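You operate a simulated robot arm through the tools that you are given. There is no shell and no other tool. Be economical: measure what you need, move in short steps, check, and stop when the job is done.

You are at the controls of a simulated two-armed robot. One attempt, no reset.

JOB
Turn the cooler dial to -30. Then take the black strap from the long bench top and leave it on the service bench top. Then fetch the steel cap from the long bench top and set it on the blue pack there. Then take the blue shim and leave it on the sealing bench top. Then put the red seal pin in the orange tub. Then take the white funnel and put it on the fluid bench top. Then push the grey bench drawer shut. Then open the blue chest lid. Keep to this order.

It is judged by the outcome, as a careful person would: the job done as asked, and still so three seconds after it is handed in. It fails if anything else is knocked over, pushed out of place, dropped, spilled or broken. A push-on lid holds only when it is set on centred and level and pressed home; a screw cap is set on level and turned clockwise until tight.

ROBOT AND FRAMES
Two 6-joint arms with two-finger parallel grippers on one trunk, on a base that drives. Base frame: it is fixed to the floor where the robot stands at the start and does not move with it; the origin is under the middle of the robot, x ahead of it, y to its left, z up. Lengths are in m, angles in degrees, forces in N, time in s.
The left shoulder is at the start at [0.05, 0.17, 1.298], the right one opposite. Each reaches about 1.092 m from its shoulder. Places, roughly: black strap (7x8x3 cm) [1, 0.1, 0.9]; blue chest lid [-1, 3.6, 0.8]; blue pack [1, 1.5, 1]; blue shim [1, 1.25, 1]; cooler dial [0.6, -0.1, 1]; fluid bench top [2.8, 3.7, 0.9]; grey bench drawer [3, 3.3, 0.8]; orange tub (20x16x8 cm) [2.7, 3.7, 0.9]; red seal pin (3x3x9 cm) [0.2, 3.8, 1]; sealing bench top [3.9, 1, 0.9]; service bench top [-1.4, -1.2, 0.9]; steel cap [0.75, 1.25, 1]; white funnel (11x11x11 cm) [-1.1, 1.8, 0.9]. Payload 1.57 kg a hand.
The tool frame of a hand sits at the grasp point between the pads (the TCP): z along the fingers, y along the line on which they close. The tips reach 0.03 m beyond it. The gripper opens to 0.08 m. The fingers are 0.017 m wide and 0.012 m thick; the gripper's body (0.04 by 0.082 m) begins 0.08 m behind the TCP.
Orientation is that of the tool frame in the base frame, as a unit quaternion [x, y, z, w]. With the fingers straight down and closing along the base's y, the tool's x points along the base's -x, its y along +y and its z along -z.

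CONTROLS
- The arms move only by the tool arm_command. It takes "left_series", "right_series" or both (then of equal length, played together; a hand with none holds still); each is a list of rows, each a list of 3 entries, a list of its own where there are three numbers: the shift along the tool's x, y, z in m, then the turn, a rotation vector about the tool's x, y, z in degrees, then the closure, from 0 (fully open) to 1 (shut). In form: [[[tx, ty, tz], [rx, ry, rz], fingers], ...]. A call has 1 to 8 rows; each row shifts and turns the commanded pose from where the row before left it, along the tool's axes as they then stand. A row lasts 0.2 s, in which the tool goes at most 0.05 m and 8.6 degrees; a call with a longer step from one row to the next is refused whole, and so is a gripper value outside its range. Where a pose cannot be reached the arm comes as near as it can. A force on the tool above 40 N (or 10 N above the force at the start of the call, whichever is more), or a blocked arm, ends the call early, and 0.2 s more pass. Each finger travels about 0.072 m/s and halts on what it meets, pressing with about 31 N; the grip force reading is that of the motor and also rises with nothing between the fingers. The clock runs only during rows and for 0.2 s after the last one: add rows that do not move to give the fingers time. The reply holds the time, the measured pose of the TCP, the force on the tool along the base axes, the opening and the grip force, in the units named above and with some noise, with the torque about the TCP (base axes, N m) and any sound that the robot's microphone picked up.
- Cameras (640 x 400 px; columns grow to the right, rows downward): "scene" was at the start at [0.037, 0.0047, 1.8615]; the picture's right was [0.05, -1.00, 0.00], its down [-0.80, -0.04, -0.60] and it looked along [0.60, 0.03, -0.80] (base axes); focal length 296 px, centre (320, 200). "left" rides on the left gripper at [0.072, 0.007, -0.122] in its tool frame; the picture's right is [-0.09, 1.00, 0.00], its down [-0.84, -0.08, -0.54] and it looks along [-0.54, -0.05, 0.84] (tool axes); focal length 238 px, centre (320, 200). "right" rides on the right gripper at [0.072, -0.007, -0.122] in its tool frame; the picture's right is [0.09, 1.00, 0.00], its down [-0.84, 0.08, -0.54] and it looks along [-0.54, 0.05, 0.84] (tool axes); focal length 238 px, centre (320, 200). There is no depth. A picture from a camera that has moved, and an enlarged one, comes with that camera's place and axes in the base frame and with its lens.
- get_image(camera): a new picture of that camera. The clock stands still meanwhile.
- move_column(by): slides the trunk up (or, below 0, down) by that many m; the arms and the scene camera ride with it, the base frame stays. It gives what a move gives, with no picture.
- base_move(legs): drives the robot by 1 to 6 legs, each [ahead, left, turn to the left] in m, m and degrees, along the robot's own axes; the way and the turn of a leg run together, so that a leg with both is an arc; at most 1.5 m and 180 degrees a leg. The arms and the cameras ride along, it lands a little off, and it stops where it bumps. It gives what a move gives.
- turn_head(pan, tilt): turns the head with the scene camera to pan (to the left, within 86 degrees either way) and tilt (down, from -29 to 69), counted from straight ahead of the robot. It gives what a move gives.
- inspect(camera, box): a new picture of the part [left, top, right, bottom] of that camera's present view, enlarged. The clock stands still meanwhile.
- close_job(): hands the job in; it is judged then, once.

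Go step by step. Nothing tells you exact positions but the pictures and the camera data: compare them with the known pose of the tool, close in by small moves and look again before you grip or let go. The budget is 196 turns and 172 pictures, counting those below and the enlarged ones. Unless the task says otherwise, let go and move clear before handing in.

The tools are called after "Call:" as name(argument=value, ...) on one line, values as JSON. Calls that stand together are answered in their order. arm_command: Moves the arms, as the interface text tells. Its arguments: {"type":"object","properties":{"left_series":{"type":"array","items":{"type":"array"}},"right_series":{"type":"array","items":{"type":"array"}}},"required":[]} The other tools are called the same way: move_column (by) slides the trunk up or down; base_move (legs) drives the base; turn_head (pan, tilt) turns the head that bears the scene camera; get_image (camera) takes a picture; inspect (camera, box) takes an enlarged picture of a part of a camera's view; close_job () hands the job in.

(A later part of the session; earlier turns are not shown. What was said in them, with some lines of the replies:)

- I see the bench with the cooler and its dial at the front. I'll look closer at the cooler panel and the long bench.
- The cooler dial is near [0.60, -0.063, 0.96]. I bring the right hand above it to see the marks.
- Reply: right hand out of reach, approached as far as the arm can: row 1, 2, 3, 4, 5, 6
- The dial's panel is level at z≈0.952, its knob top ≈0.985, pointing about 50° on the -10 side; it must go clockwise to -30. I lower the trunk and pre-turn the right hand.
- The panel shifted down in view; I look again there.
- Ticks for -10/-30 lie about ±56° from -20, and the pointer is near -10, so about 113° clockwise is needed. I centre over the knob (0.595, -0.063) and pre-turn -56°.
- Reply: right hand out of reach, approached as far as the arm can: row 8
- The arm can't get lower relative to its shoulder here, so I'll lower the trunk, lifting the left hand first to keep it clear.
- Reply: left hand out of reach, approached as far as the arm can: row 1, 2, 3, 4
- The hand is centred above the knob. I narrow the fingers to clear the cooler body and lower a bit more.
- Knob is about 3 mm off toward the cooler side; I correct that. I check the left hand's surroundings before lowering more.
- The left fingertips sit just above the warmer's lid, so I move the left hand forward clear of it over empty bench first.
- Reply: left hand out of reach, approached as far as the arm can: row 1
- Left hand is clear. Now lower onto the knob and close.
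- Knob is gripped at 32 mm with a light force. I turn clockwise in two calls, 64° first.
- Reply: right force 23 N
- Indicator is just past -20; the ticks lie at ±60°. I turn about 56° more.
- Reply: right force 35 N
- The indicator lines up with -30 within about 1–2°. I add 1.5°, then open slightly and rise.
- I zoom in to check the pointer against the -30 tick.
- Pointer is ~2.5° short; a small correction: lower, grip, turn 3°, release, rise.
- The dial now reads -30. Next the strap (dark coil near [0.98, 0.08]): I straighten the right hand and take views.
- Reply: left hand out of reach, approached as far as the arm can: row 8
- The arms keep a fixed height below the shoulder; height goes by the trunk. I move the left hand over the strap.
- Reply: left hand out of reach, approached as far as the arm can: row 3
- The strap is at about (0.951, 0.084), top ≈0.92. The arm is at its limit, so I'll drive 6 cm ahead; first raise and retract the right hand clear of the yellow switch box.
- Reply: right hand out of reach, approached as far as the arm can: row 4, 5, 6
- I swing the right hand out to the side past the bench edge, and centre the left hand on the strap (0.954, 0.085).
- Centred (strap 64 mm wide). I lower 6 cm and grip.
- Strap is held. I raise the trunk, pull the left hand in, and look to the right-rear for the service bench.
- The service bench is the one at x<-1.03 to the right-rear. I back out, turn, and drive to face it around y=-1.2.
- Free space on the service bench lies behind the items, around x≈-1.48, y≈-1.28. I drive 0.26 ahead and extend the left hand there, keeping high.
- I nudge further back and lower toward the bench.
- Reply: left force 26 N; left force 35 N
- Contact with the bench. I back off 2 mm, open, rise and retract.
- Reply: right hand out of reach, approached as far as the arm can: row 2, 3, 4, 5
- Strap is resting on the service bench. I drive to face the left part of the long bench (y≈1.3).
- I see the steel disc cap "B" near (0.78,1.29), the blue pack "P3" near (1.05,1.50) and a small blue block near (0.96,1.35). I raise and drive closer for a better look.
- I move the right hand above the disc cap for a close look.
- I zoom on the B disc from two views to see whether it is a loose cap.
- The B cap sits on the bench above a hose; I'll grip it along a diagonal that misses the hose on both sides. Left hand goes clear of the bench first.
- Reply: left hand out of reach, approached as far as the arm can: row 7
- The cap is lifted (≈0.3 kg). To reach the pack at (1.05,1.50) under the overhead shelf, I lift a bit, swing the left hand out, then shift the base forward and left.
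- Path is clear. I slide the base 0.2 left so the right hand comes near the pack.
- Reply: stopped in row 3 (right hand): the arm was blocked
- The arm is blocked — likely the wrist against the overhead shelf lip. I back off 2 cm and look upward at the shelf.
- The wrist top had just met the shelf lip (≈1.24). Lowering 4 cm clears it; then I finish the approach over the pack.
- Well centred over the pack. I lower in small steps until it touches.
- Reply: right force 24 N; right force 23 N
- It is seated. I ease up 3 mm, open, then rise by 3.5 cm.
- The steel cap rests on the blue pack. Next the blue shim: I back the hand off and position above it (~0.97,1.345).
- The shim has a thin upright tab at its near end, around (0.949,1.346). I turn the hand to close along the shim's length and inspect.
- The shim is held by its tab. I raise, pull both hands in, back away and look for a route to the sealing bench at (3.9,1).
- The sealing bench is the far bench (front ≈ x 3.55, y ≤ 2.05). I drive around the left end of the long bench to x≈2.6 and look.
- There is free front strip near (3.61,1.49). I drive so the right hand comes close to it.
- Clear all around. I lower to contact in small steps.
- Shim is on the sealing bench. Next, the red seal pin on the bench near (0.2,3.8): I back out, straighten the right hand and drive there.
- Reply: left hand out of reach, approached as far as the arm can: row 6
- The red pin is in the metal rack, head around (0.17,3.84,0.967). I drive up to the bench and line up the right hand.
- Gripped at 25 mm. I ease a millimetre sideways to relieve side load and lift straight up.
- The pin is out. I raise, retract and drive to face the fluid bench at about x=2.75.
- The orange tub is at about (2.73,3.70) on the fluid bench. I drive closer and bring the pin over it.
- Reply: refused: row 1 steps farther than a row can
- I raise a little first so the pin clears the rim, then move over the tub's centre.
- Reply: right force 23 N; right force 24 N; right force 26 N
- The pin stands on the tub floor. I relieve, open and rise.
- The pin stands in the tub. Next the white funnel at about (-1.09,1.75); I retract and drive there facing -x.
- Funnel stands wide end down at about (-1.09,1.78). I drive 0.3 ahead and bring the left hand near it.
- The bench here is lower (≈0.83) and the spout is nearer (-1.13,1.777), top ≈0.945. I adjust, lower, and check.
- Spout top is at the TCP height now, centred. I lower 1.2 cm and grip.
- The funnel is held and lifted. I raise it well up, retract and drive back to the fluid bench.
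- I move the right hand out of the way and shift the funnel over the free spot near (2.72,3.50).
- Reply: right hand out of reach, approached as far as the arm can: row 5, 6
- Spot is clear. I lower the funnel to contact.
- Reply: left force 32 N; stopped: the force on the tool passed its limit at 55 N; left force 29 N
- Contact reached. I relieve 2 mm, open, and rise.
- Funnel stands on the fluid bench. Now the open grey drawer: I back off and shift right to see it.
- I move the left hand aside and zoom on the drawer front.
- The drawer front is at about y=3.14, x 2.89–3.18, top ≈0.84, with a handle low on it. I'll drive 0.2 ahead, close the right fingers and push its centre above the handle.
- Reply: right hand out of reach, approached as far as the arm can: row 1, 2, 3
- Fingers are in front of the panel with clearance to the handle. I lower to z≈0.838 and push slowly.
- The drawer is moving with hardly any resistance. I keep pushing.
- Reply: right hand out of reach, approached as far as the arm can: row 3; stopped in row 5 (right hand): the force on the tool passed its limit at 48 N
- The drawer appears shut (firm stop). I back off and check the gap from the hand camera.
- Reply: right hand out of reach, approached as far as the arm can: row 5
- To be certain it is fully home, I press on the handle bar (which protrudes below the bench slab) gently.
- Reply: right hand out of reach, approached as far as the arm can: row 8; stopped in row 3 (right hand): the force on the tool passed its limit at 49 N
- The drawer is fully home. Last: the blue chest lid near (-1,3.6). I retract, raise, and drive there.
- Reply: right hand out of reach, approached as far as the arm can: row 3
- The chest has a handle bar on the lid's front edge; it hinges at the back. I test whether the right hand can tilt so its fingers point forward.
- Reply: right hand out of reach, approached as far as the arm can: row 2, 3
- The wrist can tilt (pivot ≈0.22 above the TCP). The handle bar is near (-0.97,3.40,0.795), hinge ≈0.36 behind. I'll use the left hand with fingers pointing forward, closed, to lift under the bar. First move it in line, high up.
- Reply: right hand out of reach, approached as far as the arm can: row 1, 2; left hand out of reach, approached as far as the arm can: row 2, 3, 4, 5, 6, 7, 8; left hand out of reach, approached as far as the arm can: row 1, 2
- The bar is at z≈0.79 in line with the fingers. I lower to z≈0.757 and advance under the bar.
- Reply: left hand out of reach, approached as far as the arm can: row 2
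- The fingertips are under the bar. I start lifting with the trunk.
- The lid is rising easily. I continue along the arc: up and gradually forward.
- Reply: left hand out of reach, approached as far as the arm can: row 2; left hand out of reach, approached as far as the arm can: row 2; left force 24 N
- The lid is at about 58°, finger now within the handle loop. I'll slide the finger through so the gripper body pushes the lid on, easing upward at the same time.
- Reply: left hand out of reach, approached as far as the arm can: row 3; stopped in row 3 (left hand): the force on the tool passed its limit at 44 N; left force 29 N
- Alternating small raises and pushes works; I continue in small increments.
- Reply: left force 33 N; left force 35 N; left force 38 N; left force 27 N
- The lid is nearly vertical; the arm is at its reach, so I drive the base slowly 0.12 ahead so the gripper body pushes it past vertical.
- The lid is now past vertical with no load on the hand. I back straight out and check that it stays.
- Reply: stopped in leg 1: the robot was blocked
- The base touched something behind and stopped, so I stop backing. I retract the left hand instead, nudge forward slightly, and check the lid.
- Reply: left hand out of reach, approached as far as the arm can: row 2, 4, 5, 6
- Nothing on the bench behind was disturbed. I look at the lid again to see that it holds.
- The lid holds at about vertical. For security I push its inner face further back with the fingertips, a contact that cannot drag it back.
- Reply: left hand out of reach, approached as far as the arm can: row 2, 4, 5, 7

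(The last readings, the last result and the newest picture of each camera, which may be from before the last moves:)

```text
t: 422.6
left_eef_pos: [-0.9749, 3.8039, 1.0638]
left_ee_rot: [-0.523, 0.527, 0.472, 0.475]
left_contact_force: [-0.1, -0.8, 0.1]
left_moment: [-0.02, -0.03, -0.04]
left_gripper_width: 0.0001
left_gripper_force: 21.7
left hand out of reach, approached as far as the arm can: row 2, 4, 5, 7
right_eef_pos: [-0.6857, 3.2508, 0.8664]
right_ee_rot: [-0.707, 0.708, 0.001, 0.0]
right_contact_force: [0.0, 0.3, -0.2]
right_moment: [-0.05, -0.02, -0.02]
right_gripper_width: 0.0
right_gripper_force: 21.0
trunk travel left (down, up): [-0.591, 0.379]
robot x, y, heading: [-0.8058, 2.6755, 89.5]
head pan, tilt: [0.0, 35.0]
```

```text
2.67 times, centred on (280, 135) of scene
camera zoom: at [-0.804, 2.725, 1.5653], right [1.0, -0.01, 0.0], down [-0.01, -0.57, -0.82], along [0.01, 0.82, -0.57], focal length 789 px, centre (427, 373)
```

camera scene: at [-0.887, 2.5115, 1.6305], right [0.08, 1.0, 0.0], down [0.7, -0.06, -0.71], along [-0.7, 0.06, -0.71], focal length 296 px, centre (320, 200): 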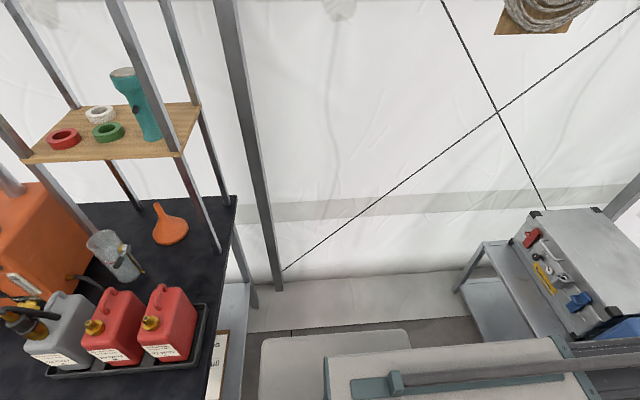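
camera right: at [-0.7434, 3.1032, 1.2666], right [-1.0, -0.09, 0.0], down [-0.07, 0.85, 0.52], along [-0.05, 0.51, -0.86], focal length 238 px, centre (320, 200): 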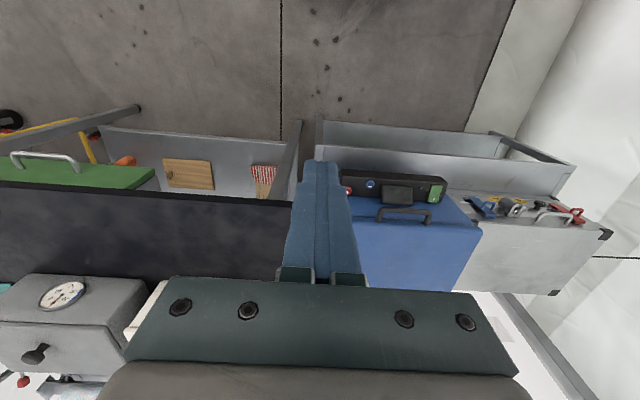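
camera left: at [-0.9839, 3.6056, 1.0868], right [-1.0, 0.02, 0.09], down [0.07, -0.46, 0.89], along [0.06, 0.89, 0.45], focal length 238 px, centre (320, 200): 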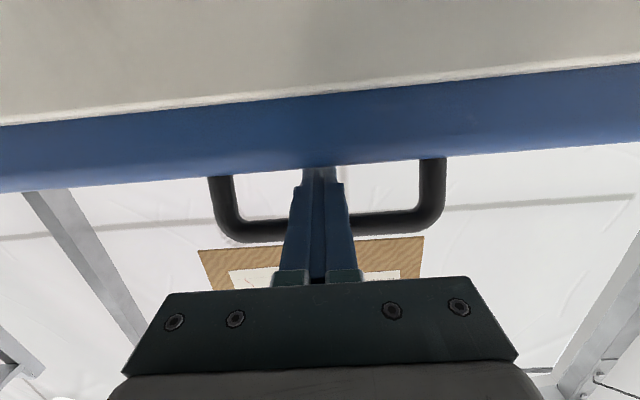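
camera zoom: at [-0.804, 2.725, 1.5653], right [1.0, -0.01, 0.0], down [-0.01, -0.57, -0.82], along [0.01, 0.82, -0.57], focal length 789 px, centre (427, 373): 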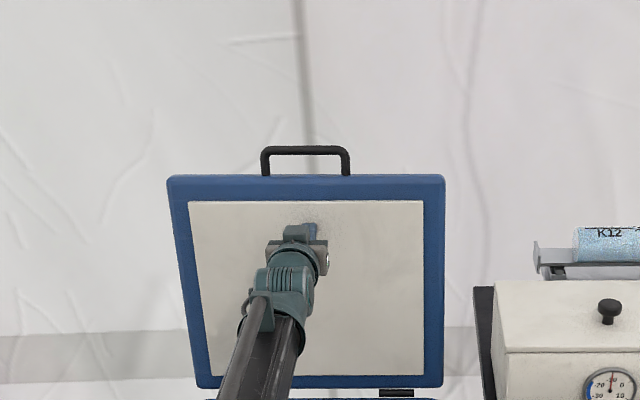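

The lid is now well past vertical (~105–110°). I retract the hand straight back and look.

Call:
arm_command(left_series=[[[0, 0, -0.03], [0, 0, 0], 1], [[0, 0, -0.03], [0, 0, 0], 1], [[0, 0, -0.03], [0, 0, 0], 1], [[0, 0, -0.03], [0, 0, 0], 1], [[0, 0, -0.03], [0, 0, 0], 1], [[0, 0, -0.03], [0, 0, 0], 1], [[0, 0, 0], [0, 0, 0], 1]])

Call:
base_move(legs=[[-0.12, 0, 0]])

Call:
inspect(camera="scene", box=[180, 60, 380, 210])

```text
t: 424.2
left_eef_pos: [-0.9758, 3.6232, 1.064]
left_ee_rot: [-0.522, 0.526, 0.474, 0.476]
left_contact_force: [0.9, -0.4, 0.5]
left_moment: [0.02, 0.02, -0.03]
left_gripper_width: 0.0002
left_gripper_force: 20.8
left hand out of reach, approached as far as the arm can: row 2, 3, 4, 6
right_eef_pos: [-0.6874, 3.2509, 0.8661]
right_ee_rot: [-0.706, 0.708, 0.001, 0.001]
right_contact_force: [-0.5, -0.1, -0.4]
right_moment: [0.01, -0.02, 0.04]
right_gripper_width: 0.0001
right_gripper_force: 21.4
trunk travel left (down, up): [-0.591, 0.379]
robot x, y, heading: [-0.8056, 2.6787, 89.4]
head pan, tilt: [0.0, 35.0]
```

```text
t: 425.5
left_eef_pos: [-0.975, 3.5034, 1.0648]
left_ee_rot: [-0.522, 0.525, 0.474, 0.476]
left_contact_force: [0.1, -1.0, 0.3]
left_moment: [0.02, -0.01, -0.02]
left_gripper_width: 0.0001
left_gripper_force: 21.3
right_eef_pos: [-0.6877, 3.1301, 0.8667]
right_ee_rot: [-0.707, 0.707, 0.001, 0.001]
right_contact_force: [-0.3, -0.1, 0.0]
right_moment: [0.0, 0.01, 0.0]
right_gripper_width: 0.0
right_gripper_force: 21.2
trunk travel left (down, up): [-0.591, 0.379]
robot x, y, heading: [-0.8087, 2.5577, 89.4]
head pan, tilt: [0.0, 35.0]
```

```text
2.67 times, centred on (280, 135) of scene
camera zoom: at [-0.805, 2.6053, 1.5654], right [1.0, -0.01, 0.0], down [0.0, -0.57, -0.82], along [0.01, 0.82, -0.57], focal length 789 px, centre (427, 373)
```

zoom: 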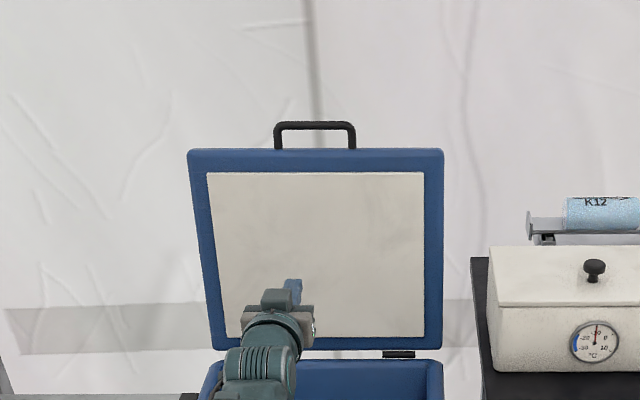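

The lid stays open. I raise clear of the chest and then hand in.

Call:
move_column(by=0.12)

Call:
arm_command(left_series=[[[0, 0, -0.03], [0, 0, 0], 1], [[0, 0, -0.03], [0, 0, 0], 1], [[0, 0, -0.03], [0, 0, 0], 1], [[0, 0, 0], [0, 0, 0], 1], [[0, 0, 0], [0, 0, 0], 1]])

Call:
inspect(camera="scene", box=[160, 60, 400, 210])

```text
t: 427.0
left_eef_pos: [-0.9748, 3.5038, 1.1829]
left_ee_rot: [-0.523, 0.525, 0.475, 0.476]
left_contact_force: [-0.2, -0.1, 0.3]
left_moment: [-0.02, -0.02, 0.0]
left_gripper_width: 0.0
left_gripper_force: 21.7
right_eef_pos: [-0.6876, 3.1304, 0.9861]
right_ee_rot: [-0.707, 0.707, 0.002, 0.001]
right_contact_force: [0.4, -0.4, 0.6]
right_moment: [-0.01, -0.01, 0.01]
right_gripper_width: 0.0
right_gripper_force: 21.5
trunk travel left (down, up): [-0.711, 0.259]
robot x, y, heading: [-0.8091, 2.5578, 89.4]
head pan, tilt: [0.0, 35.0]
```

```text
t: 428.2
left_eef_pos: [-0.9774, 3.4129, 1.1844]
left_ee_rot: [-0.522, 0.524, 0.475, 0.476]
left_contact_force: [0.4, 0.1, -0.1]
left_moment: [0.02, -0.04, 0.0]
left_gripper_width: 0.0
left_gripper_force: 20.6
left hand out of reach, approached as far as the arm can: row 2, 3
right_eef_pos: [-0.6875, 3.1318, 0.9859]
right_ee_rot: [-0.707, 0.707, 0.002, 0.001]
right_contact_force: [0.1, -0.6, 0.4]
right_moment: [-0.03, -0.05, -0.02]
right_gripper_width: 0.0
right_gripper_force: 21.7
trunk travel left (down, up): [-0.711, 0.259]
robot x, y, heading: [-0.8122, 2.5515, 89.4]
head pan, tilt: [0.0, 35.0]
```

```text
2.67 times, centred on (280, 135) of scene
camera zoom: at [-0.805, 2.606, 1.6853], right [1.0, -0.01, 0.0], down [0.0, -0.57, -0.82], along [0.01, 0.82, -0.57], focal length 789 px, centre (427, 373)
```

zoom: 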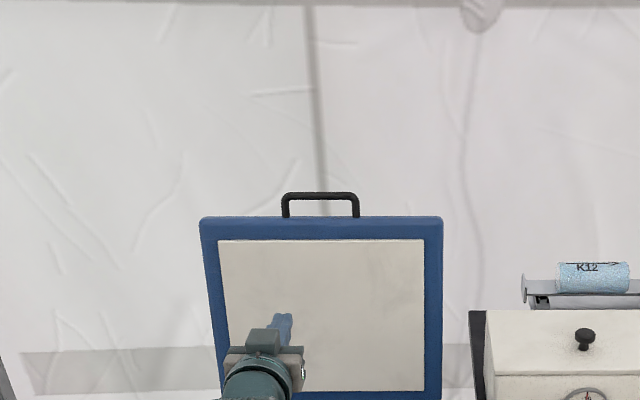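

The lid stands open and both hands are clear; all eight steps are done in order, so I hand the job in.

Call:
close_job()

```text
The job is handed in.
```

I did all eight steps in the order you gave and handed the job in. I haven't seen the judge's verdict.

- **Dial:** set to -30, within about a degree.
- **Strap:** resting on the service bench top, behind the other items.
- **Steel cap:** sitting near the centre of the blue pack. I took the steel disc marked "B" as the cap, since it was the only steel cap near the given place.
- **Shim:** on the front strip of the sealing bench top.
- **Pin:** the red seal pin is in the orange tub.
- **Funnel:** standing on the fluid bench top.
- **Drawer:** the grey drawer is shut. I pressed on its handle and it stopped firm.
- **Chest lid:** open to about 105–110°. It stayed there after I backed away.

There were two bumps:
- **Shelf lip:** the wrist touched the lip of the shelf over the long bench while I carried the cap. I didn't check the items on that shelf afterwards.
- **Reversing:** the base was blocked once while backing away from the chest. I didn't see what it hit, but the bench behind looked undisturbed.
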